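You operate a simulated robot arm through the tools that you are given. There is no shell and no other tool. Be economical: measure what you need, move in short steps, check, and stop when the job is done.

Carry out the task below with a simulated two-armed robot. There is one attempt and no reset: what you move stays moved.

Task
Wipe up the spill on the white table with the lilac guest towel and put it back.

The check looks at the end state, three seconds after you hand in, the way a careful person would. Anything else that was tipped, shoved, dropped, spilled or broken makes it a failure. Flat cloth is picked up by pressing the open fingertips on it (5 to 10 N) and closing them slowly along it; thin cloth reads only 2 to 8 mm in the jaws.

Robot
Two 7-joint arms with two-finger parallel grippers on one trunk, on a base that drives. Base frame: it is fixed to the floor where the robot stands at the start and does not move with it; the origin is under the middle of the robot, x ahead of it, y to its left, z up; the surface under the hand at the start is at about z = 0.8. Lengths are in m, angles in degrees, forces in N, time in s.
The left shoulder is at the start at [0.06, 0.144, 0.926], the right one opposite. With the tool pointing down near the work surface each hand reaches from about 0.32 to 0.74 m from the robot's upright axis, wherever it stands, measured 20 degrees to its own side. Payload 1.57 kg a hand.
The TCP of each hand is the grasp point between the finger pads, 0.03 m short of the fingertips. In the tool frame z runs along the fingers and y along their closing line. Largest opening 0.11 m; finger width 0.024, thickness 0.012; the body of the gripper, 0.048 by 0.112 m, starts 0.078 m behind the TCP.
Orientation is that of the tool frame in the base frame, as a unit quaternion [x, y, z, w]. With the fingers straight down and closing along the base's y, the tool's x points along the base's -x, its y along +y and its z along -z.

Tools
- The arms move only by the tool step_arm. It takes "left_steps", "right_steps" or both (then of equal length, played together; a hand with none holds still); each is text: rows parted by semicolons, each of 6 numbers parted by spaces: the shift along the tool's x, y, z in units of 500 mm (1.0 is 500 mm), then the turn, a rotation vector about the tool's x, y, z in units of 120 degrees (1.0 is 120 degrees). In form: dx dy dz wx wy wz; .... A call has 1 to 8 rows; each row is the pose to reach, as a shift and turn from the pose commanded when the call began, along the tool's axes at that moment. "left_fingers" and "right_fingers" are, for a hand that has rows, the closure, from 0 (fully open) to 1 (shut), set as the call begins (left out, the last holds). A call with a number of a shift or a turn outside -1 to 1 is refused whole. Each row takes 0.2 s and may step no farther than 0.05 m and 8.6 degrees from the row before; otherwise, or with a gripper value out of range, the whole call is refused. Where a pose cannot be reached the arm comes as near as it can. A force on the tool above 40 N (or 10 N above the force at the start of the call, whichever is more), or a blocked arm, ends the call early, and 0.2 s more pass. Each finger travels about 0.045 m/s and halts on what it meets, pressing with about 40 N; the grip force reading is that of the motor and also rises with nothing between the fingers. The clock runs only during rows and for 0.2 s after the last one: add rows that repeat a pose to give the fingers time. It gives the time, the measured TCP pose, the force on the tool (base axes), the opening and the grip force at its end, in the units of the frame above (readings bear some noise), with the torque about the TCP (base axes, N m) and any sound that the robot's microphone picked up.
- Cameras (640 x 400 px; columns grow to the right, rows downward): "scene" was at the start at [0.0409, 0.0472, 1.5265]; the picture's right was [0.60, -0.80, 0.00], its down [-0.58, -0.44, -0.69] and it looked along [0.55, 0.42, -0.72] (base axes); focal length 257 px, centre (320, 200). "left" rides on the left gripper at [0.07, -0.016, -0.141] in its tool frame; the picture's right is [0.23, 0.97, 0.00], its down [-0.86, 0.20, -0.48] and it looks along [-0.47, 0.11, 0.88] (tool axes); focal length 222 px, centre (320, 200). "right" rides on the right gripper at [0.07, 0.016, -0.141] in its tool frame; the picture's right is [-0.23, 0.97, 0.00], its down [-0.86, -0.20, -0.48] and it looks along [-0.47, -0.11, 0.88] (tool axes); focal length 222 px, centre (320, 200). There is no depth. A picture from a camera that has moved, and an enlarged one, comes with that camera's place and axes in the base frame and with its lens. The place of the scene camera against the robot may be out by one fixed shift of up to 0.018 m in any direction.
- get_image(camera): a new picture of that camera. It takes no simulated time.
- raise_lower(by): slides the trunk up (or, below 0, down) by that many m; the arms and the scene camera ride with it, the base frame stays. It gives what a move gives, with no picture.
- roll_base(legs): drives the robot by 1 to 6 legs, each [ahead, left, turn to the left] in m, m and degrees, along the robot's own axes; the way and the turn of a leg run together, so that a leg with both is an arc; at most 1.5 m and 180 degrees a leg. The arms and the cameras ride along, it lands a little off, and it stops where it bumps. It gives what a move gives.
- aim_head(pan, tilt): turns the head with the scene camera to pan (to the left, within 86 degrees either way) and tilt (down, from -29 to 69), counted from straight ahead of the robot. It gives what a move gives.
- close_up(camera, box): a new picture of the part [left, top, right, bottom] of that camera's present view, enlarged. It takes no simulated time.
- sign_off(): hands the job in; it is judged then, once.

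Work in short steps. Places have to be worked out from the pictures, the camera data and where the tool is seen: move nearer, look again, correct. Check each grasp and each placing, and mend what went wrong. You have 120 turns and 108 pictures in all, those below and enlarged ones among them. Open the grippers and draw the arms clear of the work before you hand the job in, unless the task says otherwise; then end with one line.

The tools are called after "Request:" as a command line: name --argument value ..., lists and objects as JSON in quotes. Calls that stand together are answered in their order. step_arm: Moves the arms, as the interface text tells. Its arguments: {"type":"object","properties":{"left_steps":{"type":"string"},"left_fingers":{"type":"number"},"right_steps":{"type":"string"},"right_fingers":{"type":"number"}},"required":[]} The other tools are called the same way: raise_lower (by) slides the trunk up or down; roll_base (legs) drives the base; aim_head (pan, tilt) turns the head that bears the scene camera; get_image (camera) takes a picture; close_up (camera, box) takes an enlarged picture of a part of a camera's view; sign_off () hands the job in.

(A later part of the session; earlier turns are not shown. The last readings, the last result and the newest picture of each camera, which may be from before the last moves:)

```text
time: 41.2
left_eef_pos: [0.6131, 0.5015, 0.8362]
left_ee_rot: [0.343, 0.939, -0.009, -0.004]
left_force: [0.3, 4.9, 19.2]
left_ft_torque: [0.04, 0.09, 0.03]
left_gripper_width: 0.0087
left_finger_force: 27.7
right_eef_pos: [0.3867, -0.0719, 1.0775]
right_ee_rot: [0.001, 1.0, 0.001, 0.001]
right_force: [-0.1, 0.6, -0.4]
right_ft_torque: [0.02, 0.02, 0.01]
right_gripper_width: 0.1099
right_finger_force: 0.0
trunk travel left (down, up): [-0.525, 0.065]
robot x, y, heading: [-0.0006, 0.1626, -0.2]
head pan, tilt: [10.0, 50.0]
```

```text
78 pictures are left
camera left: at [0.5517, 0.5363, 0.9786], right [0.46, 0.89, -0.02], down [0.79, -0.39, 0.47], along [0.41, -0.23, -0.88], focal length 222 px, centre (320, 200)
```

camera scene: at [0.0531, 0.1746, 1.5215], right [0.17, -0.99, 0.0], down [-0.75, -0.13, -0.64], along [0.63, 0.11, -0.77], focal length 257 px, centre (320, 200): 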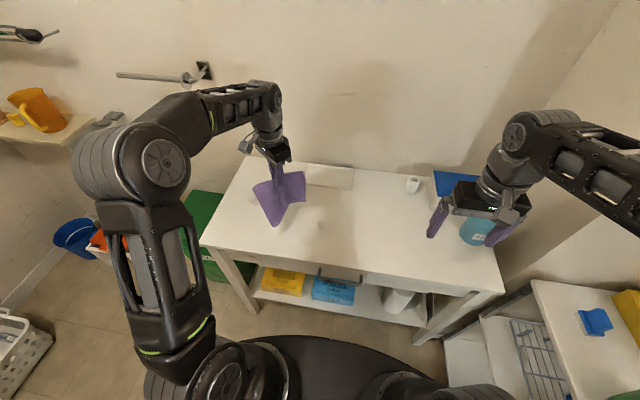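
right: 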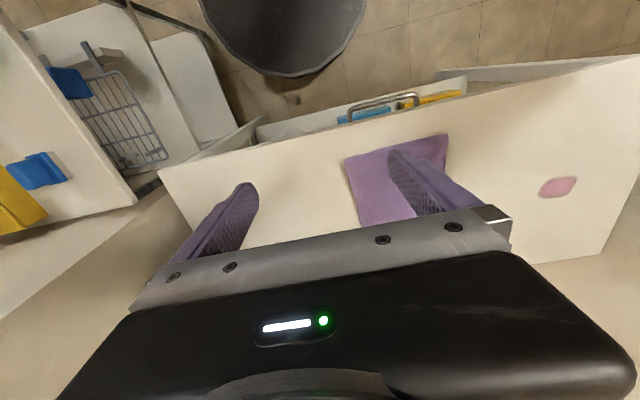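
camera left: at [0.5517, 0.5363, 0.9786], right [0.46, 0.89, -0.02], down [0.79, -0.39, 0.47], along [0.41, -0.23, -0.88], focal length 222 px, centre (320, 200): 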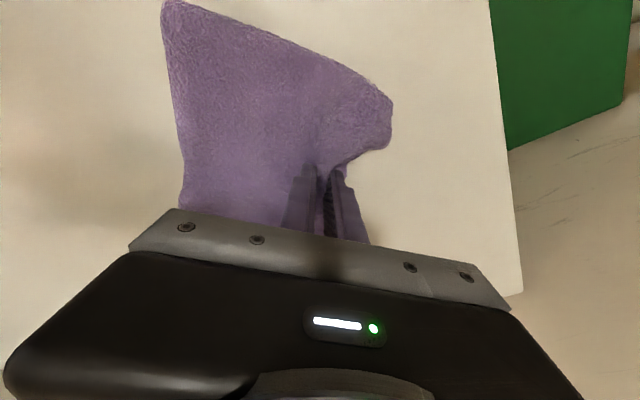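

Part of that pass was cut short at the arm's reach limit. I check the tray and the scene.

Request:
get_image --camera "scene"

Request:
close_up --camera "scene" --box '[230, 150, 390, 250]'

```text
77 pictures are left
camera scene: at [0.0516, 0.1735, 1.5214], right [0.17, -0.99, 0.0], down [-0.75, -0.13, -0.64], along [0.63, 0.11, -0.77], focal length 257 px, centre (320, 200)
```

scene: 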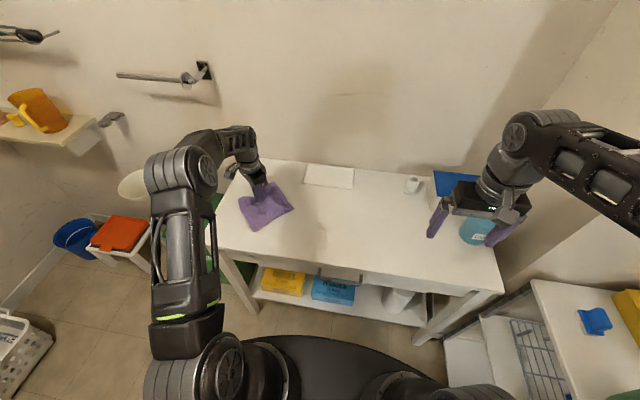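

```text
4.00 times, centred on (310, 200) of scene
camera zoom: at [0.0516, 0.1735, 1.5214], right [0.17, -0.99, 0.0], down [-0.75, -0.13, -0.64], along [0.63, 0.11, -0.77], focal length 1026 px, centre (360, 200)
```

zoom: 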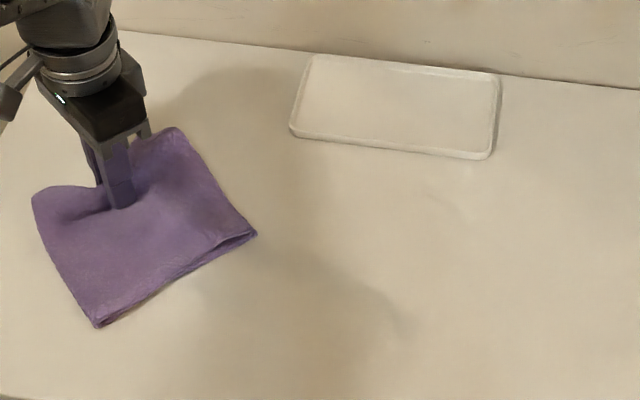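

Tray is untouched. I lift the towel and drive the base 8 cm further left for better reach, then inspect.

Request:
step_arm --left_steps "0 0 -0.06 0 0 0; 0 -0.03 -0.14 0 0 0; 0 -0.09 -0.2 0 0 0; 0 -0.15 -0.26 0 0 0; 0 -0.22 -0.32 0 0 0; 0 -0.29 -0.32 0 0 0; 0 -0.36 -0.32 0 0 0"

Request:
roll_base --legs '[[0, 0.08, 0]]'

Request:
get_image --camera "left"

```text
time: 42.9
left_eef_pos: [0.5016, 0.3644, 0.9984]
left_ee_rot: [0.344, 0.939, -0.011, -0.004]
left_force: [-0.8, 0.7, 0.7]
left_ft_torque: [0.06, -0.01, 0.06]
left_gripper_width: 0.0088
left_finger_force: 27.6
right_eef_pos: [0.3871, -0.0715, 1.0779]
right_ee_rot: [0.002, 1.0, 0.0, 0.0]
right_force: [-0.9, -0.6, 0.7]
right_ft_torque: [0.01, 0.03, -0.02]
right_gripper_width: 0.1101
right_finger_force: 0.2
trunk travel left (down, up): [-0.525, 0.065]
robot x, y, heading: [-0.0002, 0.1644, -0.3]
head pan, tilt: [10.0, 50.0]
```

```text
time: 43.9
left_eef_pos: [0.502, 0.448, 0.9975]
left_ee_rot: [0.345, 0.939, -0.011, -0.005]
left_force: [-0.3, 0.6, -0.9]
left_ft_torque: [-0.02, -0.04, 0.11]
left_gripper_width: 0.0084
left_finger_force: 27.3
right_eef_pos: [0.3884, 0.0122, 1.0784]
right_ee_rot: [0.001, 1.0, -0.001, -0.001]
right_force: [0.1, -0.2, 0.8]
right_ft_torque: [-0.04, -0.02, 0.01]
right_gripper_width: 0.1098
right_finger_force: 0.0
trunk travel left (down, up): [-0.525, 0.065]
robot x, y, heading: [0.0012, 0.2424, -0.0]
head pan, tilt: [10.0, 50.0]
```

```text
75 pictures are left
camera left: at [0.4412, 0.4838, 1.139], right [0.46, 0.89, -0.02], down [0.79, -0.39, 0.47], along [0.41, -0.24, -0.88], focal length 222 px, centre (320, 200)
```

left: 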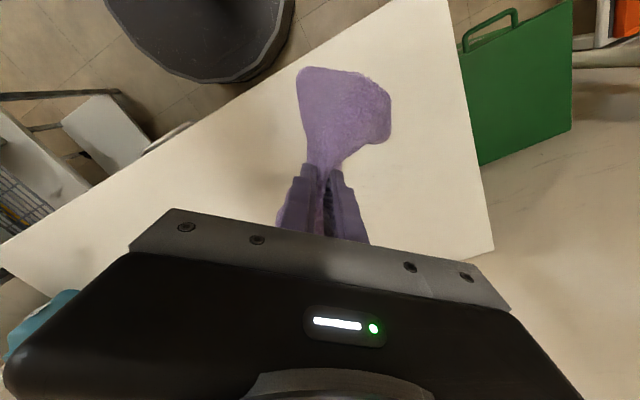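

Zoom at where the film was, around pixel (379,186).

Request:
close_up --camera "left" --box '[340, 130, 500, 230]'

Request:
get_image --camera "scene"

```text
4.00 times, centred on (420, 180) of left
camera zoom: at [0.4412, 0.4838, 1.139], right [0.46, 0.89, -0.02], down [0.79, -0.39, 0.47], along [0.41, -0.24, -0.88], focal length 888 px, centre (-80, 280)
```

zoom: 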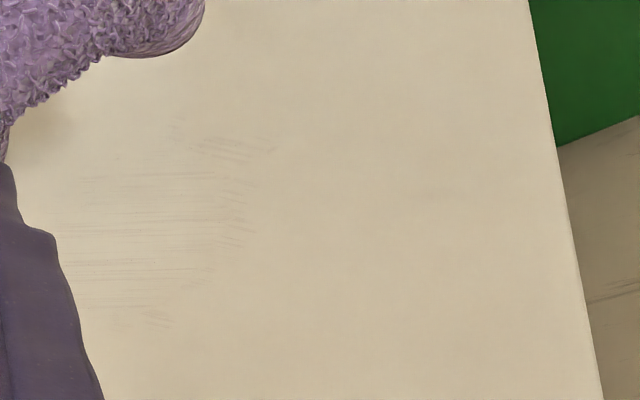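

```text
73 pictures are left
camera scene: at [0.0536, 0.2588, 1.5215], right [0.17, -0.99, 0.0], down [-0.75, -0.13, -0.64], along [0.63, 0.11, -0.77], focal length 257 px, centre (320, 200)
```

scene: 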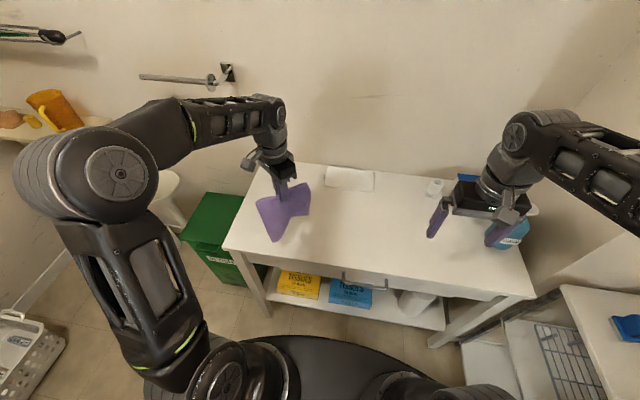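

Only a trace remains. One more full pass, now with better reach.

Request:
step_arm --left_steps "-0.05 -0.06 0.03 0 0 0; -0.1 -0.08 0.08 0 0 0; -0.15 -0.06 0.14 0 0 0; -0.15 -0.04 0.2 0 0 0; -0.15 0 0.26 0 0 0; -0.15 0.03 0.3 0 0 0; -0.15 0.045 0.316 0 0 0"

Request:
step_arm --left_steps "-0.06 0.05 0.004 0 0 0; -0.09 0.07 0.004 0 0 0; -0.09 0.16 0.004 0 0 0; -0.09 0.25 0.004 0 0 0; -0.06 0.25 0.004 0 0 0; -0.06 0.16 0.004 0 0 0; -0.06 0.06 0.004 0 0 0; -0.03 0.06 0.004 0 0 0"

```text
time: 45.5
left_eef_pos: [0.5702, 0.4121, 0.8427]
left_ee_rot: [0.344, 0.939, -0.011, -0.003]
left_force: [-0.7, -1.4, 7.3]
left_ft_torque: [-0.07, 0.01, 0.06]
left_gripper_width: 0.009
left_finger_force: 27.9
right_eef_pos: [0.3879, 0.0111, 1.0769]
right_ee_rot: [0.002, 1.0, 0.0, 0.0]
right_force: [0.2, 0.9, -0.1]
right_ft_torque: [-0.02, 0.02, 0.01]
right_gripper_width: 0.1099
right_finger_force: 0.0
trunk travel left (down, up): [-0.525, 0.065]
robot x, y, heading: [-0.0032, 0.2461, -0.3]
head pan, tilt: [10.0, 50.0]
```

```text
time: 47.3
left_eef_pos: [0.6016, 0.4217, 0.8396]
left_ee_rot: [0.345, 0.938, -0.01, -0.001]
left_force: [6.5, -5.2, 26.4]
left_ft_torque: [-0.24, -0.18, 0.08]
left_gripper_width: 0.009
left_finger_force: 27.9
right_eef_pos: [0.3872, 0.0104, 1.0784]
right_ee_rot: [0.002, 1.0, 0.0, 0.001]
right_force: [-0.1, -0.5, -0.1]
right_ft_torque: [-0.03, -0.02, 0.04]
right_gripper_width: 0.11
right_finger_force: 0.0
trunk travel left (down, up): [-0.525, 0.065]
robot x, y, heading: [0.0016, 0.2465, -0.2]
head pan, tilt: [10.0, 50.0]
```

Force is a bit high (26 N); I ease off 1.5 mm and continue the stripes.

Request:
step_arm --left_steps "0 0.1 -0.003 0 0 0; 0 0.19 -0.003 0 0 0; 0.03 0.19 -0.003 0 0 0; 0.03 0.1 -0.003 0 0 0; 0.03 0 -0.003 0 0 0; 0.06 0 -0.003 0 0 0; 0.06 0.1 -0.003 0 0 0; 0.06 0.19 -0.003 0 0 0"

Request:
step_arm --left_steps "0.03 0 0 0 0 0; 0.03 -0.1 0 0 0 0; 0.03 -0.19 0 0 0 0; 0.06 -0.19 0 0 0 0; 0.06 -0.1 0 0 0 0; 0.06 0 0 0 0 0; 0.09 0 0 0 0 0; 0.09 -0.1 0 0 0 0"

```text
time: 49.1
left_eef_pos: [0.6392, 0.5155, 0.8393]
left_ee_rot: [0.344, 0.939, -0.01, -0.002]
left_force: [-6.5, -8.5, 34.8]
left_ft_torque: [-0.36, 0.21, 0.02]
left_gripper_width: 0.0095
left_finger_force: 27.7
right_eef_pos: [0.3848, 0.0103, 1.078]
right_ee_rot: [0.002, 1.0, 0.001, 0.003]
right_force: [-0.7, 0.4, -0.1]
right_ft_torque: [-0.01, -0.02, 0.01]
right_gripper_width: 0.1101
right_finger_force: 0.1
trunk travel left (down, up): [-0.525, 0.065]
robot x, y, heading: [-0.0, 0.247, -0.2]
head pan, tilt: [10.0, 50.0]
```

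```text
time: 50.9
left_eef_pos: [0.5747, 0.5119, 0.8393]
left_ee_rot: [0.343, 0.939, -0.008, -0.001]
left_force: [2.8, 8.2, 38.6]
left_ft_torque: [0.11, -0.05, 0.03]
left_gripper_width: 0.0093
left_finger_force: 27.7
right_eef_pos: [0.3866, 0.0108, 1.0783]
right_ee_rot: [0.001, 1.0, 0.001, 0.001]
right_force: [1.2, -0.4, -1.1]
right_ft_torque: [0.02, 0.02, 0.02]
right_gripper_width: 0.1099
right_finger_force: 0.0
trunk travel left (down, up): [-0.525, 0.065]
robot x, y, heading: [-0.0029, 0.2438, -0.5]
head pan, tilt: [10.0, 50.0]
```

Lift and inspect again.

Request:
step_arm --left_steps "0 0 -0.06 0 0 0; 0 -0.03 -0.14 0 0 0; 0 -0.09 -0.2 0 0 0; 0 -0.15 -0.26 0 0 0; 0 -0.22 -0.32 0 0 0; 0 -0.29 -0.32 0 0 0; 0 -0.36 -0.32 0 0 0"

Request:
close_up --camera "left" --box '[350, 120, 510, 220]'

Request:
close_up --camera "scene" --box '[230, 150, 390, 250]'

```text
time: 52.5
left_eef_pos: [0.4624, 0.3758, 1.0009]
left_ee_rot: [0.343, 0.939, -0.01, -0.003]
left_force: [0.7, -0.7, 0.3]
left_ft_torque: [0.05, -0.08, 0.05]
left_gripper_width: 0.009
left_finger_force: 27.0
right_eef_pos: [0.3874, 0.0108, 1.0779]
right_ee_rot: [0.002, 1.0, 0.0, 0.0]
right_force: [1.1, 0.0, 0.5]
right_ft_torque: [0.03, 0.01, -0.04]
right_gripper_width: 0.1103
right_finger_force: 0.0
trunk travel left (down, up): [-0.525, 0.065]
robot x, y, heading: [0.0007, 0.2475, -0.2]
head pan, tilt: [10.0, 50.0]
```

```text
4.00 times, centred on (430, 170) of left
camera zoom: at [0.3995, 0.4106, 1.1417], right [0.46, 0.89, -0.02], down [0.79, -0.39, 0.47], along [0.41, -0.23, -0.88], focal length 888 px, centre (-120, 320)
```

zoom: 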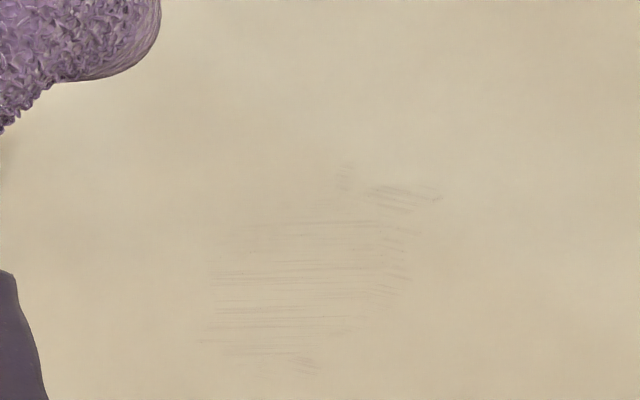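

```text
4.00 times, centred on (310, 200) of scene
camera zoom: at [0.0531, 0.2565, 1.5216], right [0.17, -0.99, 0.0], down [-0.75, -0.13, -0.64], along [0.63, 0.11, -0.77], focal length 1026 px, centre (360, 200)
```

zoom: 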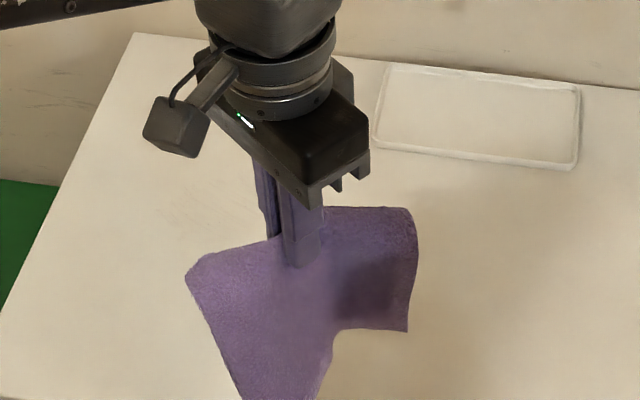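

Only very faint streaks remain. I do one more pass, this time with strokes across.

Request:
step_arm --left_steps "-0.05 0 0.03 0 0 0; -0.1 0.02 0.08 0 0 0; -0.15 0.06 0.14 0 0 0; -0.18 0.1 0.2 0 0 0; -0.2 0.15 0.26 0 0 0; -0.21 0.2 0.3 0 0 0; -0.21 0.25 0.318 0 0 0"

Request:
step_arm --left_steps "0.1 0 0.002 0 0 0; 0.2 0 0.002 0 0 0; 0.2 0.035 0.002 0 0 0; 0.1 0.035 0.002 0 0 0; 0 0.035 0.002 0 0 0; 0 0.07 0.002 0 0 0; 0.1 0.07 0.002 0 0 0; 0.2 0.07 0.002 0 0 0"

Request:
step_arm --left_steps "0 0.035 0 0 0 0; -0.1 0.035 0 0 0 0; -0.2 0.035 0 0 0 0; -0.2 0.07 0 0 0 0; -0.1 0.07 0 0 0 0; 0 0.07 0 0 0 0; 0 0.105 0 0 0 0; -0.1 0.105 0 0 0 0"

```text
time: 54.1
left_eef_pos: [0.6194, 0.3984, 0.8397]
left_ee_rot: [0.344, 0.939, -0.011, -0.005]
left_force: [-1.0, -1.1, 2.4]
left_ft_torque: [0.01, -0.04, 0.05]
left_gripper_width: 0.0089
left_finger_force: 27.1
right_eef_pos: [0.3876, 0.0119, 1.0777]
right_ee_rot: [0.001, 1.0, 0.001, 0.001]
right_force: [-0.4, 0.1, -0.1]
right_ft_torque: [0.01, 0.01, -0.02]
right_gripper_width: 0.1099
right_finger_force: 0.2
trunk travel left (down, up): [-0.525, 0.065]
robot x, y, heading: [-0.001, 0.2468, -0.1]
head pan, tilt: [10.0, 50.0]
```

```text
time: 55.9
left_eef_pos: [0.5645, 0.4888, 0.8372]
left_ee_rot: [0.345, 0.939, -0.011, -0.004]
left_force: [1.9, -1.6, 8.0]
left_ft_torque: [-0.06, -0.01, 0.08]
left_gripper_width: 0.0088
left_finger_force: 27.2
right_eef_pos: [0.3878, 0.0114, 1.0775]
right_ee_rot: [0.001, 1.0, 0.0, 0.0]
right_force: [-0.6, 0.1, 0.4]
right_ft_torque: [-0.05, 0.01, -0.02]
right_gripper_width: 0.1101
right_finger_force: 0.1
trunk travel left (down, up): [-0.525, 0.065]
robot x, y, heading: [0.0046, 0.2465, -0.2]
head pan, tilt: [10.0, 50.0]
```

```text
time: 57.7
left_eef_pos: [0.6352, 0.4999, 0.8393]
left_ee_rot: [0.344, 0.939, -0.01, -0.005]
left_force: [-0.6, 0.8, 5.1]
left_ft_torque: [0.03, 0.07, 0.03]
left_gripper_width: 0.0089
left_finger_force: 27.8
right_eef_pos: [0.3892, 0.0109, 1.0762]
right_ee_rot: [0.002, 1.0, 0.001, 0.001]
right_force: [0.9, -0.3, -0.4]
right_ft_torque: [-0.01, 0.02, 0.0]
right_gripper_width: 0.1099
right_finger_force: 0.0
trunk travel left (down, up): [-0.525, 0.065]
robot x, y, heading: [-0.0008, 0.2476, -0.0]
head pan, tilt: [10.0, 50.0]
```

Continue with another along-stroke pass, from the far-right corner, pressing a little more.

Request:
step_arm --left_steps "0 0.035 0.004 0 0 0; 0.06 0.035 0.004 0 0 0; 0.12 0.03 0.004 0 0 0; 0.12 -0.06 0.004 0 0 0; 0.09 -0.13 0.004 0 0 0; 0.09 -0.04 0.004 0 0 0; 0.09 0.03 0.004 0 0 0; 0.06 0.03 0.004 0 0 0"

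Request:
step_arm --left_steps "0 -0.09 0.001 0 0 0; 0 -0.17 0.001 0 0 0; -0.03 -0.17 0.001 0 0 0; -0.03 -0.08 0.001 0 0 0; -0.03 0 0.001 0 0 0; -0.06 0 0.001 0 0 0; -0.06 -0.09 0.001 0 0 0; -0.06 -0.18 0.001 0 0 0"

Request:
step_arm --left_steps "-0.03 0 0 0 0 0; -0.03 0.09 0 0 0 0; -0.03 0.17 0 0 0 0; -0.06 0.17 0 0 0 0; -0.06 0.08 0 0 0 0; -0.06 0 0 0 0 0; -0.09 0 0 0 0 0; -0.09 0.09 0 0 0 0"

```text
time: 59.5
left_eef_pos: [0.6214, 0.5304, 0.8366]
left_ee_rot: [0.343, 0.939, -0.01, -0.004]
left_force: [-6.1, 5.1, 22.5]
left_ft_torque: [0.01, 0.34, -0.02]
left_gripper_width: 0.0089
left_finger_force: 28.2
right_eef_pos: [0.3858, 0.0109, 1.0775]
right_ee_rot: [0.001, 1.0, 0.0, 0.0]
right_force: [0.0, 0.9, 0.0]
right_ft_torque: [-0.01, 0.02, -0.03]
right_gripper_width: 0.11
right_finger_force: 0.1
trunk travel left (down, up): [-0.525, 0.065]
robot x, y, heading: [-0.0032, 0.243, -0.2]
head pan, tilt: [10.0, 50.0]
```

```text
time: 60.8
left_eef_pos: [0.6387, 0.5172, 0.8376]
left_ee_rot: [0.343, 0.939, -0.011, -0.002]
left_force: [-6.4, -1.0, 20.3]
left_ft_torque: [-0.17, 0.31, 0.02]
left_gripper_width: 0.009
left_finger_force: 27.8
right_eef_pos: [0.3868, 0.0106, 1.0778]
right_ee_rot: [0.001, 1.0, 0.0, 0.001]
right_force: [0.9, 0.1, -0.1]
right_ft_torque: [0.02, 0.01, 0.0]
right_gripper_width: 0.1103
right_finger_force: 0.1
trunk travel left (down, up): [-0.525, 0.065]
robot x, y, heading: [0.0001, 0.2438, -0.5]
head pan, tilt: [10.0, 50.0]
stopped in row 6 (left hand): the force on the tool passed its limit at 44 N (the readings are from after the stop); the commanded pose is now the measured one
```

```text
time: 61.5
left_eef_pos: [0.6861, 0.5476, 0.836]
left_ee_rot: [0.345, 0.939, -0.019, -0.004]
left_force: [-6.1, -2.1, 18.7]
left_ft_torque: [-0.21, 0.31, 0.01]
left_gripper_width: 0.0093
left_finger_force: 27.7
left hand out of reach, approached as far as the arm can: row 3
right_eef_pos: [0.3874, 0.0101, 1.0784]
right_ee_rot: [0.003, 1.0, 0.0, 0.0]
right_force: [0.4, 1.3, -0.5]
right_ft_torque: [0.0, 0.03, -0.04]
right_gripper_width: 0.11
right_finger_force: 0.0
trunk travel left (down, up): [-0.525, 0.065]
robot x, y, heading: [0.0016, 0.2424, -0.6]
head pan, tilt: [10.0, 50.0]
stopped in row 3 (left hand): the force on the tool passed its limit at 75 N (the readings are from after the stop); the commanded pose is now the measured one
```

The far end is over reach again; I lift straight away, retreat, level the tool, and inspect.

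Request:
step_arm --left_steps "0 0 -0.06 0 0 0; 0.02 -0.07 -0.12 -0.018 0.003 0; 0.04 -0.14 -0.18 -0.018 0.003 0; 0.06 -0.21 -0.24 -0.018 0.003 0; 0.08 -0.28 -0.3 -0.018 0.003 0; 0.1 -0.36 -0.33 -0.018 0.003 0; 0.12 -0.43 -0.33 -0.018 0.003 0; 0.13 -0.5 -0.33 -0.018 0.003 0"

Request:
get_image --camera "left"

Request:
close_up --camera "left" --box '[350, 120, 510, 220]'

Request:
get_image --camera "scene"

```text
time: 63.3
left_eef_pos: [0.4807, 0.4052, 1.0071]
left_ee_rot: [0.345, 0.938, 0.0, -0.001]
left_force: [-1.3, 0.3, 0.0]
left_ft_torque: [0.02, 0.01, 0.04]
left_gripper_width: 0.0089
left_finger_force: 28.0
right_eef_pos: [0.3881, 0.0114, 1.0769]
right_ee_rot: [0.003, 1.0, 0.0, 0.0]
right_force: [-0.1, -0.5, -0.1]
right_ft_torque: [0.01, -0.01, -0.02]
right_gripper_width: 0.1102
right_finger_force: 0.1
trunk travel left (down, up): [-0.525, 0.065]
robot x, y, heading: [0.0002, 0.2494, -0.2]
head pan, tilt: [10.0, 50.0]
```

```text
70 pictures are left
camera left: at [0.4178, 0.4374, 1.1495], right [0.46, 0.89, 0.0], down [0.78, -0.4, 0.47], along [0.42, -0.22, -0.88], focal length 222 px, centre (320, 200)
```

left: 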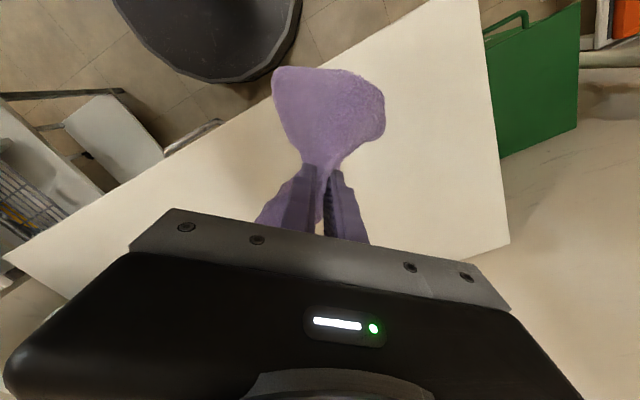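

```text
4.00 times, centred on (430, 170) of left
camera zoom: at [0.4178, 0.4374, 1.1495], right [0.46, 0.89, 0.0], down [0.78, -0.4, 0.47], along [0.42, -0.22, -0.88], focal length 888 px, centre (-120, 320)
```

zoom: 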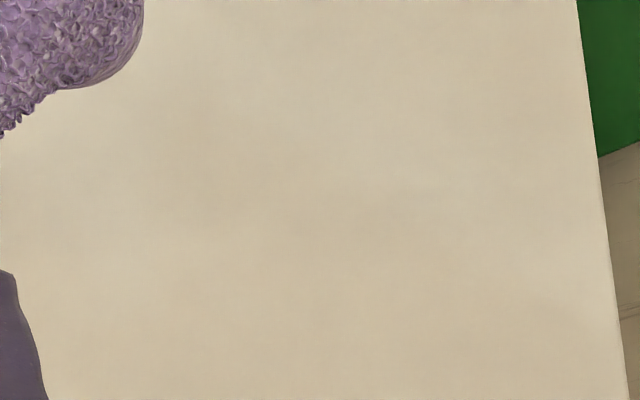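

```text
68 pictures are left
camera scene: at [0.0529, 0.256, 1.5216], right [0.17, -0.99, 0.0], down [-0.75, -0.13, -0.64], along [0.63, 0.11, -0.77], focal length 257 px, centre (320, 200)
```

scene: 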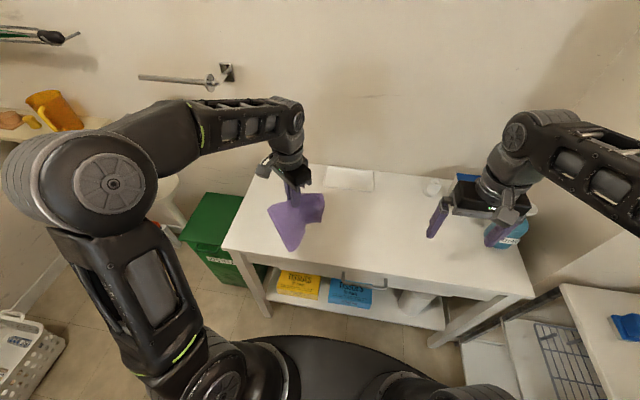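

The table is clean. Now back: I roll right 8 cm, then swing the hand back to the original orientation above the towel's original spot, staying high.

Request:
roll_base --legs '[[0, -0.08, 0]]'

Request:
step_arm --left_steps "-0.06 -0.042 -0.04 0 0 -0.0667; -0.122 -0.084 -0.08 0 0 -0.133; -0.183 -0.126 -0.08 0 0 -0.2; -0.244 -0.168 -0.08 0 0 -0.267; -0.305 -0.21 -0.08 0 0 -0.333; -0.367 -0.253 -0.08 0 0 -0.333"

Request:
get_image --camera "left"

Request:
get_image --camera "scene"

```text
time: 64.4
left_eef_pos: [0.4814, 0.3215, 1.0082]
left_ee_rot: [0.345, 0.939, 0.0, -0.003]
left_force: [0.2, -0.9, 0.2]
left_ft_torque: [0.02, 0.02, 0.05]
left_gripper_width: 0.0087
left_finger_force: 27.8
right_eef_pos: [0.3871, -0.0725, 1.0769]
right_ee_rot: [0.004, 1.0, 0.0, 0.0]
right_force: [0.4, -0.4, -0.5]
right_ft_torque: [0.05, -0.03, 0.0]
right_gripper_width: 0.1098
right_finger_force: 0.1
trunk travel left (down, up): [-0.525, 0.065]
robot x, y, heading: [0.0031, 0.1642, -0.4]
head pan, tilt: [10.0, 50.0]
```

```text
time: 65.8
left_eef_pos: [0.5377, 0.1191, 1.0476]
left_ee_rot: [0.003, 1.0, 0.0, -0.003]
left_force: [0.4, -0.7, -0.3]
left_ft_torque: [0.03, -0.02, -0.13]
left_gripper_width: 0.0088
left_finger_force: 27.4
left hand out of reach, approached as far as the arm can: row 6
right_eef_pos: [0.3879, -0.0718, 1.0777]
right_ee_rot: [0.003, 1.0, 0.0, 0.0]
right_force: [0.4, 0.5, 0.1]
right_ft_torque: [-0.01, -0.02, 0.0]
right_gripper_width: 0.1101
right_finger_force: 0.1
trunk travel left (down, up): [-0.525, 0.065]
robot x, y, heading: [0.0019, 0.1632, -0.4]
head pan, tilt: [10.0, 50.0]
```

```text
67 pictures are left
camera left: at [0.4685, 0.1026, 1.1892], right [-0.22, 0.98, 0.0], down [0.86, 0.2, 0.47], along [0.46, 0.11, -0.88], focal length 222 px, centre (320, 200)
```

left: 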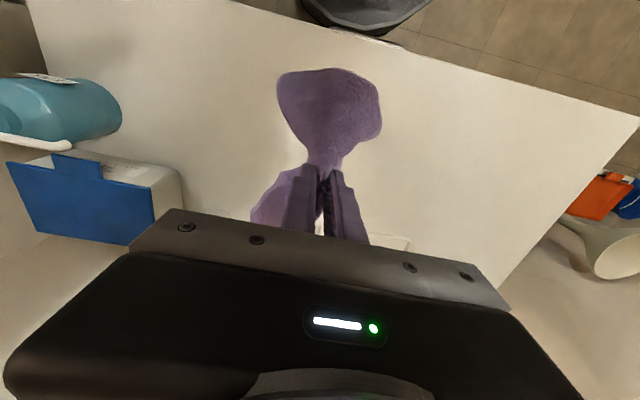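

```text
66 pictures are left
camera scene: at [0.053, 0.1748, 1.5215], right [0.17, -0.99, 0.0], down [-0.76, -0.13, -0.64], along [0.63, 0.11, -0.77], focal length 257 px, centre (320, 200)
```

scene: 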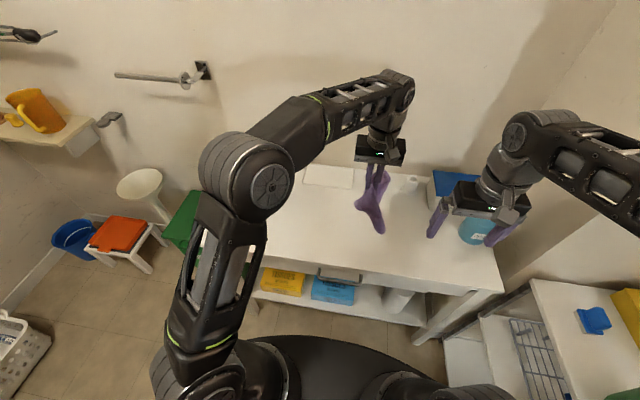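

I lay it down: let the free end touch near y≈0.08, then move toward +y while lowering so the cloth spreads.

Request:
step_arm --left_steps "0 -0.02 0.05 0 0 0; 0 -0.04 0.115 0 0 0; 0 -0.04 0.175 0 0 0; 0 0.01 0.235 0 0 0; 0 0.07 0.295 0 0 0; 0 0.13 0.355 0 0 0; 0 0.18 0.395 0 0 0"

Request:
get_image --camera "left"

Request:
close_up --camera "scene" --box '[270, 160, 430, 260]'

```text
time: 67.4
left_eef_pos: [0.5358, 0.2094, 0.8493]
left_ee_rot: [0.004, 1.0, 0.001, -0.002]
left_force: [-0.3, 0.2, 0.8]
left_ft_torque: [0.0, 0.02, -0.15]
left_gripper_width: 0.009
left_finger_force: 27.7
right_eef_pos: [0.3877, -0.0723, 1.0774]
right_ee_rot: [0.004, 1.0, 0.0, -0.001]
right_force: [1.1, -0.3, -0.3]
right_ft_torque: [0.02, 0.01, -0.01]
right_gripper_width: 0.11
right_finger_force: 0.1
trunk travel left (down, up): [-0.525, 0.065]
robot x, y, heading: [0.0002, 0.1639, -0.4]
head pan, tilt: [10.0, 50.0]
```

```text
65 pictures are left
camera left: at [0.4667, 0.1943, 0.991], right [-0.22, 0.98, 0.0], down [0.86, 0.19, 0.47], along [0.46, 0.1, -0.88], focal length 222 px, centre (320, 200)
```

left: 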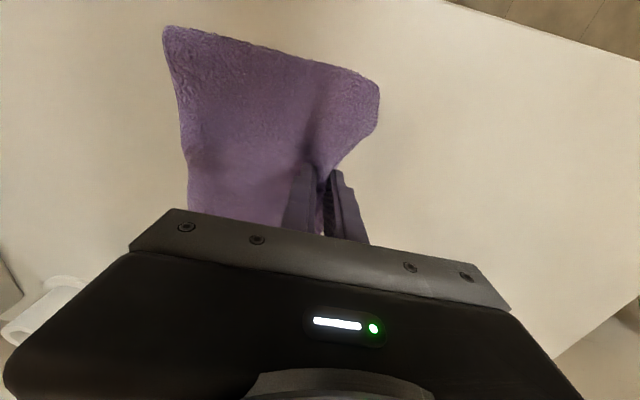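

```text
4.00 times, centred on (350, 210) of scene
camera zoom: at [0.0534, 0.1751, 1.5216], right [0.17, -0.99, 0.0], down [-0.76, -0.13, -0.64], along [0.63, 0.11, -0.77], focal length 1026 px, centre (200, 160)
```

zoom: 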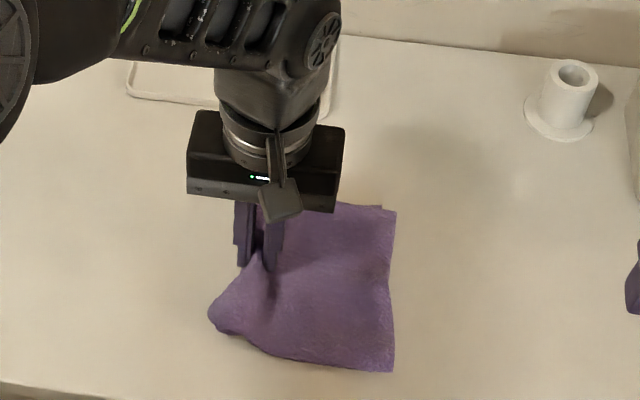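

The towel lies nicely, with its right edge ~2 cm left of the original. I press down lightly and open the fingers slowly, which should push the gathered cloth back outward.

Request:
step_arm --left_steps "0 -0.01 0.01 0 0 0; 0 -0.02 0.02 0 0 0; 0 -0.02 0.025 0 0 0"

Request:
step_arm --left_steps "0 0 0 0 0 0; 0 0 0 0 0 0" --left_fingers 0.8

Request:
step_arm --left_steps "0 0 0 0 0 0; 0 0 0 0 0 0; 0 0 0 0 0 0" --left_fingers 0.5

Request:
get_image --camera "left"

Request:
close_up --camera "scene" --box '[270, 160, 430, 260]'

```text
time: 68.2
left_eef_pos: [0.5341, 0.1992, 0.8384]
left_ee_rot: [0.004, 1.0, -0.001, -0.001]
left_force: [-1.4, 1.9, 12.9]
left_ft_torque: [0.01, -0.05, -0.1]
left_gripper_width: 0.0088
left_finger_force: 27.6
right_eef_pos: [0.3845, -0.0711, 1.0772]
right_ee_rot: [0.004, 1.0, -0.001, 0.0]
right_force: [0.0, -0.8, 0.1]
right_ft_torque: [-0.02, -0.02, 0.03]
right_gripper_width: 0.1099
right_finger_force: 0.1
trunk travel left (down, up): [-0.525, 0.065]
robot x, y, heading: [0.0018, 0.1678, -0.3]
head pan, tilt: [10.0, 50.0]
```

```text
time: 68.8
left_eef_pos: [0.5333, 0.2, 0.8382]
left_ee_rot: [0.004, 1.0, 0.0, -0.001]
left_force: [0.7, 3.5, 10.1]
left_ft_torque: [0.0, -0.05, 0.03]
left_gripper_width: 0.0189
left_finger_force: 0.1
right_eef_pos: [0.3869, -0.0708, 1.0775]
right_ee_rot: [0.004, 1.0, 0.0, 0.001]
right_force: [-0.1, -0.4, -0.7]
right_ft_torque: [0.01, 0.0, -0.01]
right_gripper_width: 0.11
right_finger_force: 0.1
trunk travel left (down, up): [-0.525, 0.065]
robot x, y, heading: [0.0038, 0.164, -0.4]
head pan, tilt: [10.0, 50.0]
```

```text
time: 69.6
left_eef_pos: [0.5338, 0.1991, 0.8371]
left_ee_rot: [0.003, 1.0, 0.0, -0.003]
left_force: [-0.1, 3.7, 11.0]
left_ft_torque: [-0.17, -0.01, 0.02]
left_gripper_width: 0.0514
left_finger_force: 0.1
right_eef_pos: [0.3871, -0.0718, 1.0787]
right_ee_rot: [0.003, 1.0, 0.0, 0.0]
right_force: [-0.4, 0.2, 0.3]
right_ft_torque: [-0.01, -0.03, -0.02]
right_gripper_width: 0.1099
right_finger_force: 0.2
trunk travel left (down, up): [-0.525, 0.065]
robot x, y, heading: [-0.0009, 0.1638, -0.5]
head pan, tilt: [10.0, 50.0]
```

```text
63 pictures are left
camera left: at [0.4646, 0.1833, 0.9792], right [-0.22, 0.98, 0.0], down [0.86, 0.19, 0.47], along [0.46, 0.1, -0.88], focal length 222 px, centre (320, 200)
```

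left: 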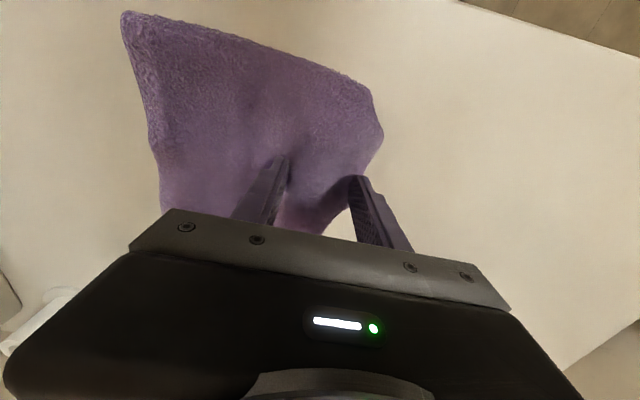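

```text
4.00 times, centred on (350, 210) of scene
camera zoom: at [0.0523, 0.175, 1.5216], right [0.17, -0.99, 0.0], down [-0.75, -0.13, -0.64], along [0.63, 0.11, -0.77], focal length 1026 px, centre (200, 160)
```

zoom: 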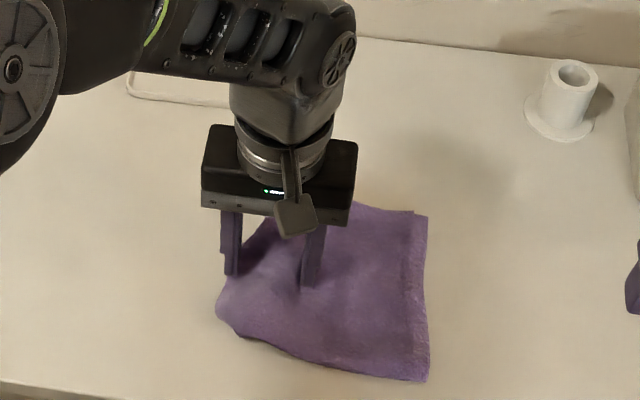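

The right edge is back in place. Lift clear and look at the whole towel.

Request:
step_arm --left_steps "0 0 -0.06 0 0 0; 0 0 -0.15 0 0 0; 0 0.02 -0.24 0 0 0; 0 0.1 -0.3 0 0 0; 0 0.19 -0.3 0 0 0; 0 0.28 -0.3 0 0 0; 0 0.37 -0.3 0 0 0"

Request:
close_up --camera "scene" --box '[230, 160, 390, 260]'

```text
time: 71.2
left_eef_pos: [0.5355, 0.3894, 0.9876]
left_ee_rot: [0.004, 1.0, 0.0, -0.002]
left_force: [-0.8, 0.9, 0.4]
left_ft_torque: [0.01, -0.04, -0.01]
left_gripper_width: 0.0553
left_finger_force: 0.0
right_eef_pos: [0.3869, -0.0713, 1.0783]
right_ee_rot: [0.002, 1.0, 0.0, 0.0]
right_force: [0.0, -0.5, -0.2]
right_ft_torque: [-0.01, 0.0, -0.01]
right_gripper_width: 0.1103
right_finger_force: 0.0
trunk travel left (down, up): [-0.525, 0.065]
robot x, y, heading: [-0.0008, 0.166, -0.5]
head pan, tilt: [10.0, 50.0]
```

```text
4.00 times, centred on (310, 210) of scene
camera zoom: at [0.0531, 0.1755, 1.5215], right [0.17, -0.99, 0.0], down [-0.76, -0.13, -0.64], along [0.63, 0.11, -0.77], focal length 1026 px, centre (360, 160)
```

zoom: 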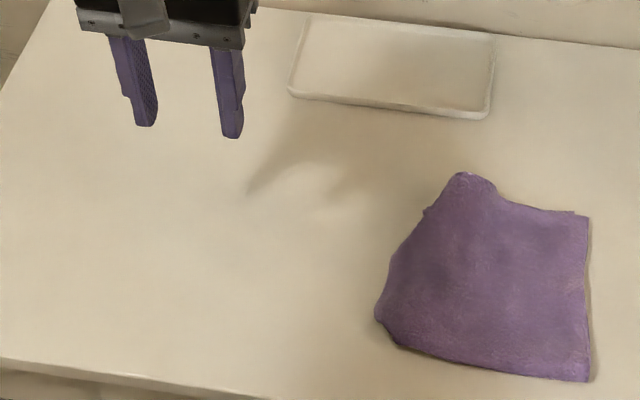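

The left side is somewhat drawn in or folded. I look closer, from the wrist camera too.

Request:
close_up --camera "scene" --box '[315, 195, 385, 260]'

Request:
get_image --camera "left"

Request:
get_image --camera "right"

```text
6.15 times, centred on (350, 228) of scene
camera zoom: at [0.0531, 0.1755, 1.5215], right [0.17, -0.99, 0.0], down [-0.76, -0.13, -0.64], along [0.63, 0.11, -0.77], focal length 1579 px, centre (135, 31)
```

zoom: 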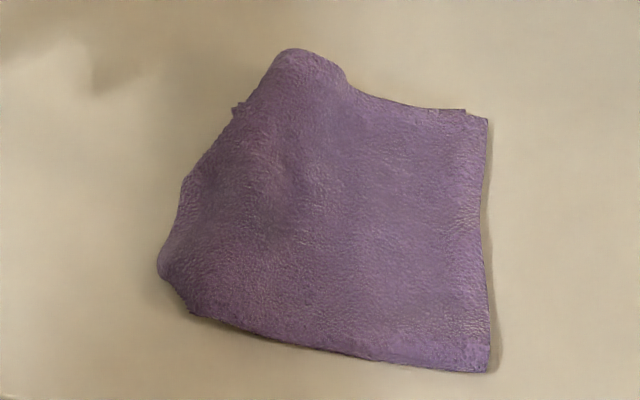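

```text
59 pictures are left
camera left: at [0.4667, 0.3728, 1.1289], right [-0.22, 0.98, 0.0], down [0.86, 0.19, 0.47], along [0.46, 0.1, -0.88], focal length 222 px, centre (320, 200)
```

left: 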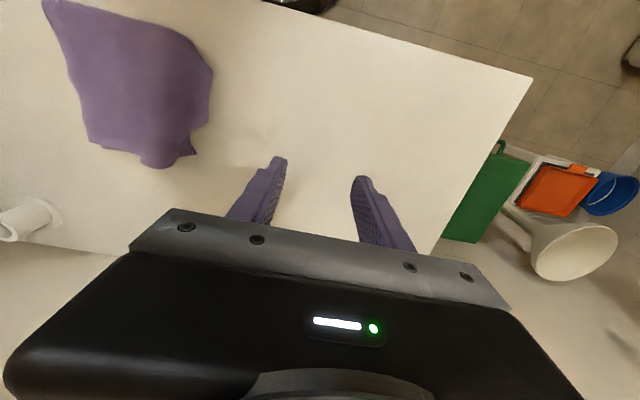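

```text
58 pictures are left
camera right: at [0.3173, -0.0543, 1.2189], right [0.23, 0.97, 0.0], down [0.85, -0.2, 0.48], along [0.46, -0.11, -0.88], focal length 222 px, centre (320, 200)
```

right: 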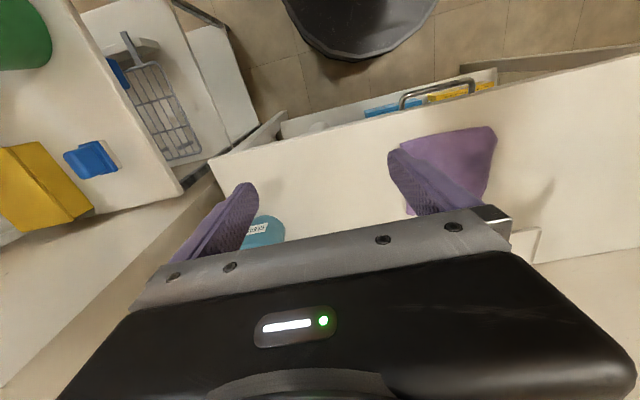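

Left edge and corners are tucked ~2–4 cm. I'll re-grip at the left edge with the fingers closing along x, lift a little so the tucks fall free, and lay it out again. First rotate the hand 90°.

Request:
step_arm --left_steps "0 0 0 0 0 0.067; 0 0 0 0 0 0.134; 0 0 0 0 0 0.201; 0 0 0 0 0 0.268; 0 0 0 0 0 0.335; 0 0 0 0 0 0.402; 0 0 0 0 0 0.469; 0 0 0 0 0 0.536" --left_fingers 0.5

Request:
step_arm --left_steps "0 0 0 0 0 0.067; 0 0 0 0 0 0.134; 0 0 0 0 0 0.2; 0 0 0 0 0 0.214"

Request:
get_image --camera "left"

```text
time: 73.0
left_eef_pos: [0.5375, 0.3846, 0.9868]
left_ee_rot: [0.536, 0.844, -0.002, -0.002]
left_force: [-0.5, -0.4, 0.9]
left_ft_torque: [-0.01, 0.01, -0.01]
left_gripper_width: 0.055
left_finger_force: 0.0
right_eef_pos: [0.3874, -0.0712, 1.0776]
right_ee_rot: [0.004, 1.0, 0.0, 0.001]
right_force: [0.6, -0.3, 0.1]
right_ft_torque: [0.05, 0.0, -0.02]
right_gripper_width: 0.1102
right_finger_force: 0.0
trunk travel left (down, up): [-0.525, 0.065]
robot x, y, heading: [0.0006, 0.1656, -0.4]
head pan, tilt: [10.0, 50.0]
```

```text
time: 74.0
left_eef_pos: [0.535, 0.3844, 0.9873]
left_ee_rot: [0.711, 0.703, -0.002, -0.002]
left_force: [-0.1, -0.7, 0.2]
left_ft_torque: [-0.01, 0.01, -0.01]
left_gripper_width: 0.0549
left_finger_force: 0.0
right_eef_pos: [0.3868, -0.0719, 1.0781]
right_ee_rot: [0.004, 1.0, 0.0, 0.0]
right_force: [0.7, -0.4, -0.1]
right_ft_torque: [0.0, -0.02, -0.02]
right_gripper_width: 0.11
right_finger_force: 0.0
trunk travel left (down, up): [-0.525, 0.065]
robot x, y, heading: [-0.0008, 0.167, -0.4]
head pan, tilt: [10.0, 50.0]
```

```text
57 pictures are left
camera left: at [0.5217, 0.4541, 1.129], right [0.98, 0.22, -0.01], down [0.19, -0.86, 0.48], along [0.1, -0.47, -0.88], focal length 222 px, centre (320, 200)
```

left: 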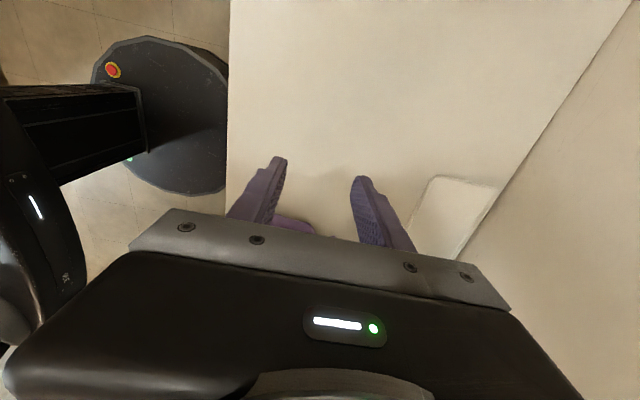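

Now move to above the towel's left edge at about [0.545, 0.222], z 0.88.

Request:
step_arm --left_steps "-0.08 0 0 0 0 0; -0.16 0.01 0 0 0 0; -0.24 0.02 0.04 0 0 0; -0.3 0.02 0.1 0 0 0; -0.325 0.02 0.17 0 0 0; -0.325 0.02 0.214 0 0 0"

Request:
get_image --camera "left"

Request:
close_up --camera "scene" --box '[280, 160, 440, 260]'

```text
time: 75.4
left_eef_pos: [0.5445, 0.2214, 0.8804]
left_ee_rot: [0.71, 0.704, -0.002, -0.002]
left_force: [0.5, -1.2, 0.1]
left_ft_torque: [-0.02, 0.01, 0.02]
left_gripper_width: 0.055
left_finger_force: 0.1
right_eef_pos: [0.3875, -0.0715, 1.0774]
right_ee_rot: [0.004, 1.0, 0.0, -0.001]
right_force: [0.3, -0.4, 0.5]
right_ft_torque: [-0.03, -0.03, 0.0]
right_gripper_width: 0.1099
right_finger_force: 0.0
trunk travel left (down, up): [-0.525, 0.065]
robot x, y, heading: [0.0009, 0.1619, -0.2]
head pan, tilt: [10.0, 50.0]
```

```text
56 pictures are left
camera left: at [0.53, 0.2911, 1.0229], right [0.98, 0.22, -0.01], down [0.2, -0.86, 0.48], along [0.1, -0.47, -0.88], focal length 222 px, centre (320, 200)
```

left: 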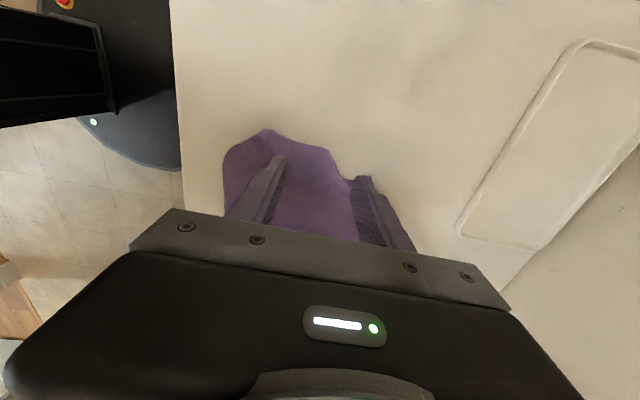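

```text
4.00 times, centred on (360, 210) of scene
camera zoom: at [0.0533, 0.1747, 1.5216], right [0.17, -0.99, 0.0], down [-0.76, -0.13, -0.64], along [0.63, 0.11, -0.77], focal length 1026 px, centre (160, 160)
```

zoom: 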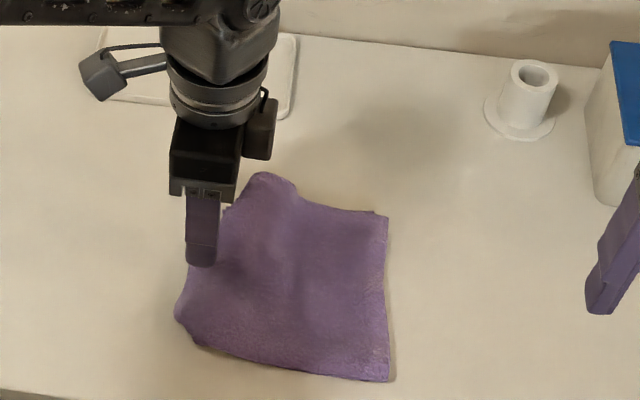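

Left edge at this x is y≈0.22. Shift 1.2 cm inward, touch down and close.

Request:
step_arm --left_steps "-0.024 -0.014 0.04 0 0 0; -0.024 -0.014 0.075 0 0 0; -0.024 -0.014 0.088 0 0 0; -0.024 -0.014 0.088 0 0 0"

```text
time: 76.4
left_eef_pos: [0.5404, 0.208, 0.8384]
left_ee_rot: [0.709, 0.705, -0.002, -0.001]
left_force: [-1.1, 1.2, 11.8]
left_ft_torque: [-0.06, -0.15, 0.03]
left_gripper_width: 0.0551
left_finger_force: 0.0
right_eef_pos: [0.3862, -0.071, 1.0772]
right_ee_rot: [0.003, 1.0, 0.001, 0.0]
right_force: [0.7, -0.2, -0.2]
right_ft_torque: [0.01, 0.0, 0.0]
right_gripper_width: 0.1102
right_finger_force: 0.0
trunk travel left (down, up): [-0.525, 0.065]
robot x, y, heading: [0.0037, 0.1627, -0.4]
head pan, tilt: [10.0, 50.0]
```

Request:
step_arm --left_steps "0 0 0 0 0 0; 0 0 0 0 0 0" --left_fingers 0.7

Request:
step_arm --left_steps "0 0 0 0 0 0; 0 0 0 0 0 0" --left_fingers 0.85

Request:
step_arm --left_steps "0 0 0 0 0 0; 0 0 0 0 0 0; 0 0 0 0 0 0" --left_fingers 1

Request:
step_arm --left_steps "0 0 -0.05 0 0 0; 0 0 -0.1 0 0 0; 0 0 -0.15 0 0 0; 0 0 -0.2 0 0 0"

Request:
get_image --camera "left"

Request:
close_up --camera "scene" --box '[280, 160, 440, 260]'

```text
time: 77.0
left_eef_pos: [0.5396, 0.2094, 0.839]
left_ee_rot: [0.71, 0.705, -0.002, -0.001]
left_force: [0.5, -1.2, 9.5]
left_ft_torque: [-0.12, -0.08, -0.02]
left_gripper_width: 0.0329
left_finger_force: 0.1
right_eef_pos: [0.3859, -0.0717, 1.0775]
right_ee_rot: [0.003, 1.0, 0.0, 0.0]
right_force: [-0.7, 0.0, 0.0]
right_ft_torque: [-0.01, -0.01, 0.0]
right_gripper_width: 0.1098
right_finger_force: 0.1
trunk travel left (down, up): [-0.525, 0.065]
robot x, y, heading: [0.0, 0.1666, -0.5]
head pan, tilt: [10.0, 50.0]
```

```text
time: 77.6
left_eef_pos: [0.5393, 0.2094, 0.8385]
left_ee_rot: [0.709, 0.705, -0.002, -0.001]
left_force: [0.1, 0.5, 9.0]
left_ft_torque: [-0.08, 0.03, 0.0]
left_gripper_width: 0.0188
left_finger_force: 3.1
right_eef_pos: [0.3865, -0.0723, 1.0779]
right_ee_rot: [0.003, 1.0, 0.001, 0.0]
right_force: [0.3, -0.1, -0.9]
right_ft_torque: [-0.03, -0.03, 0.03]
right_gripper_width: 0.1102
right_finger_force: 0.2
trunk travel left (down, up): [-0.525, 0.065]
robot x, y, heading: [0.002, 0.1651, -0.5]
head pan, tilt: [10.0, 50.0]
```

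```text
time: 78.4
left_eef_pos: [0.5382, 0.2087, 0.8385]
left_ee_rot: [0.71, 0.704, -0.002, -0.002]
left_force: [0.4, 0.0, 9.1]
left_ft_torque: [-0.06, 0.07, 0.05]
left_gripper_width: 0.0114
left_finger_force: 28.9
right_eef_pos: [0.3867, -0.0712, 1.0767]
right_ee_rot: [0.003, 1.0, 0.0, 0.0]
right_force: [0.0, 0.7, 0.4]
right_ft_torque: [-0.02, 0.01, 0.01]
right_gripper_width: 0.11
right_finger_force: 0.1
trunk travel left (down, up): [-0.525, 0.065]
robot x, y, heading: [-0.0029, 0.1618, -0.4]
head pan, tilt: [10.0, 50.0]
```

```text
time: 79.4
left_eef_pos: [0.5384, 0.2092, 0.9363]
left_ee_rot: [0.71, 0.704, -0.002, -0.003]
left_force: [-0.8, 0.3, 0.0]
left_ft_torque: [0.03, 0.06, 0.01]
left_gripper_width: 0.0111
left_finger_force: 28.9
right_eef_pos: [0.3864, -0.0718, 1.0779]
right_ee_rot: [0.003, 1.0, 0.0, 0.0]
right_force: [0.1, 0.3, -0.1]
right_ft_torque: [0.0, 0.0, 0.01]
right_gripper_width: 0.1102
right_finger_force: 0.0
trunk travel left (down, up): [-0.525, 0.065]
robot x, y, heading: [0.0013, 0.1638, -0.6]
head pan, tilt: [10.0, 50.0]
```

```text
54 pictures are left
camera left: at [0.5242, 0.2794, 1.0775], right [0.98, 0.22, -0.01], down [0.2, -0.86, 0.48], along [0.1, -0.47, -0.88], focal length 222 px, centre (320, 200)
```

left: 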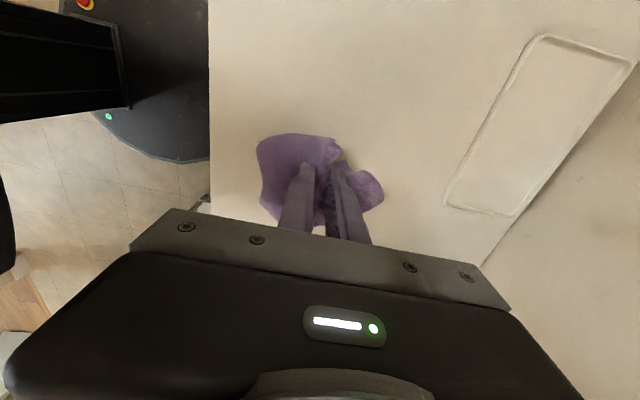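

```text
4.00 times, centred on (360, 210) of scene
camera zoom: at [0.053, 0.1746, 1.5215], right [0.17, -0.99, 0.0], down [-0.76, -0.13, -0.64], along [0.63, 0.11, -0.77], focal length 1026 px, centre (160, 160)
```

zoom: 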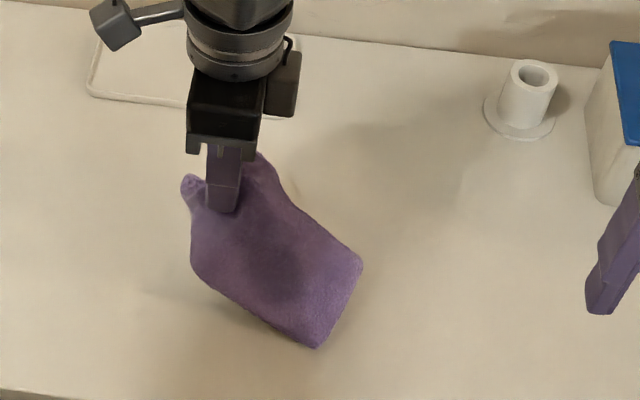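

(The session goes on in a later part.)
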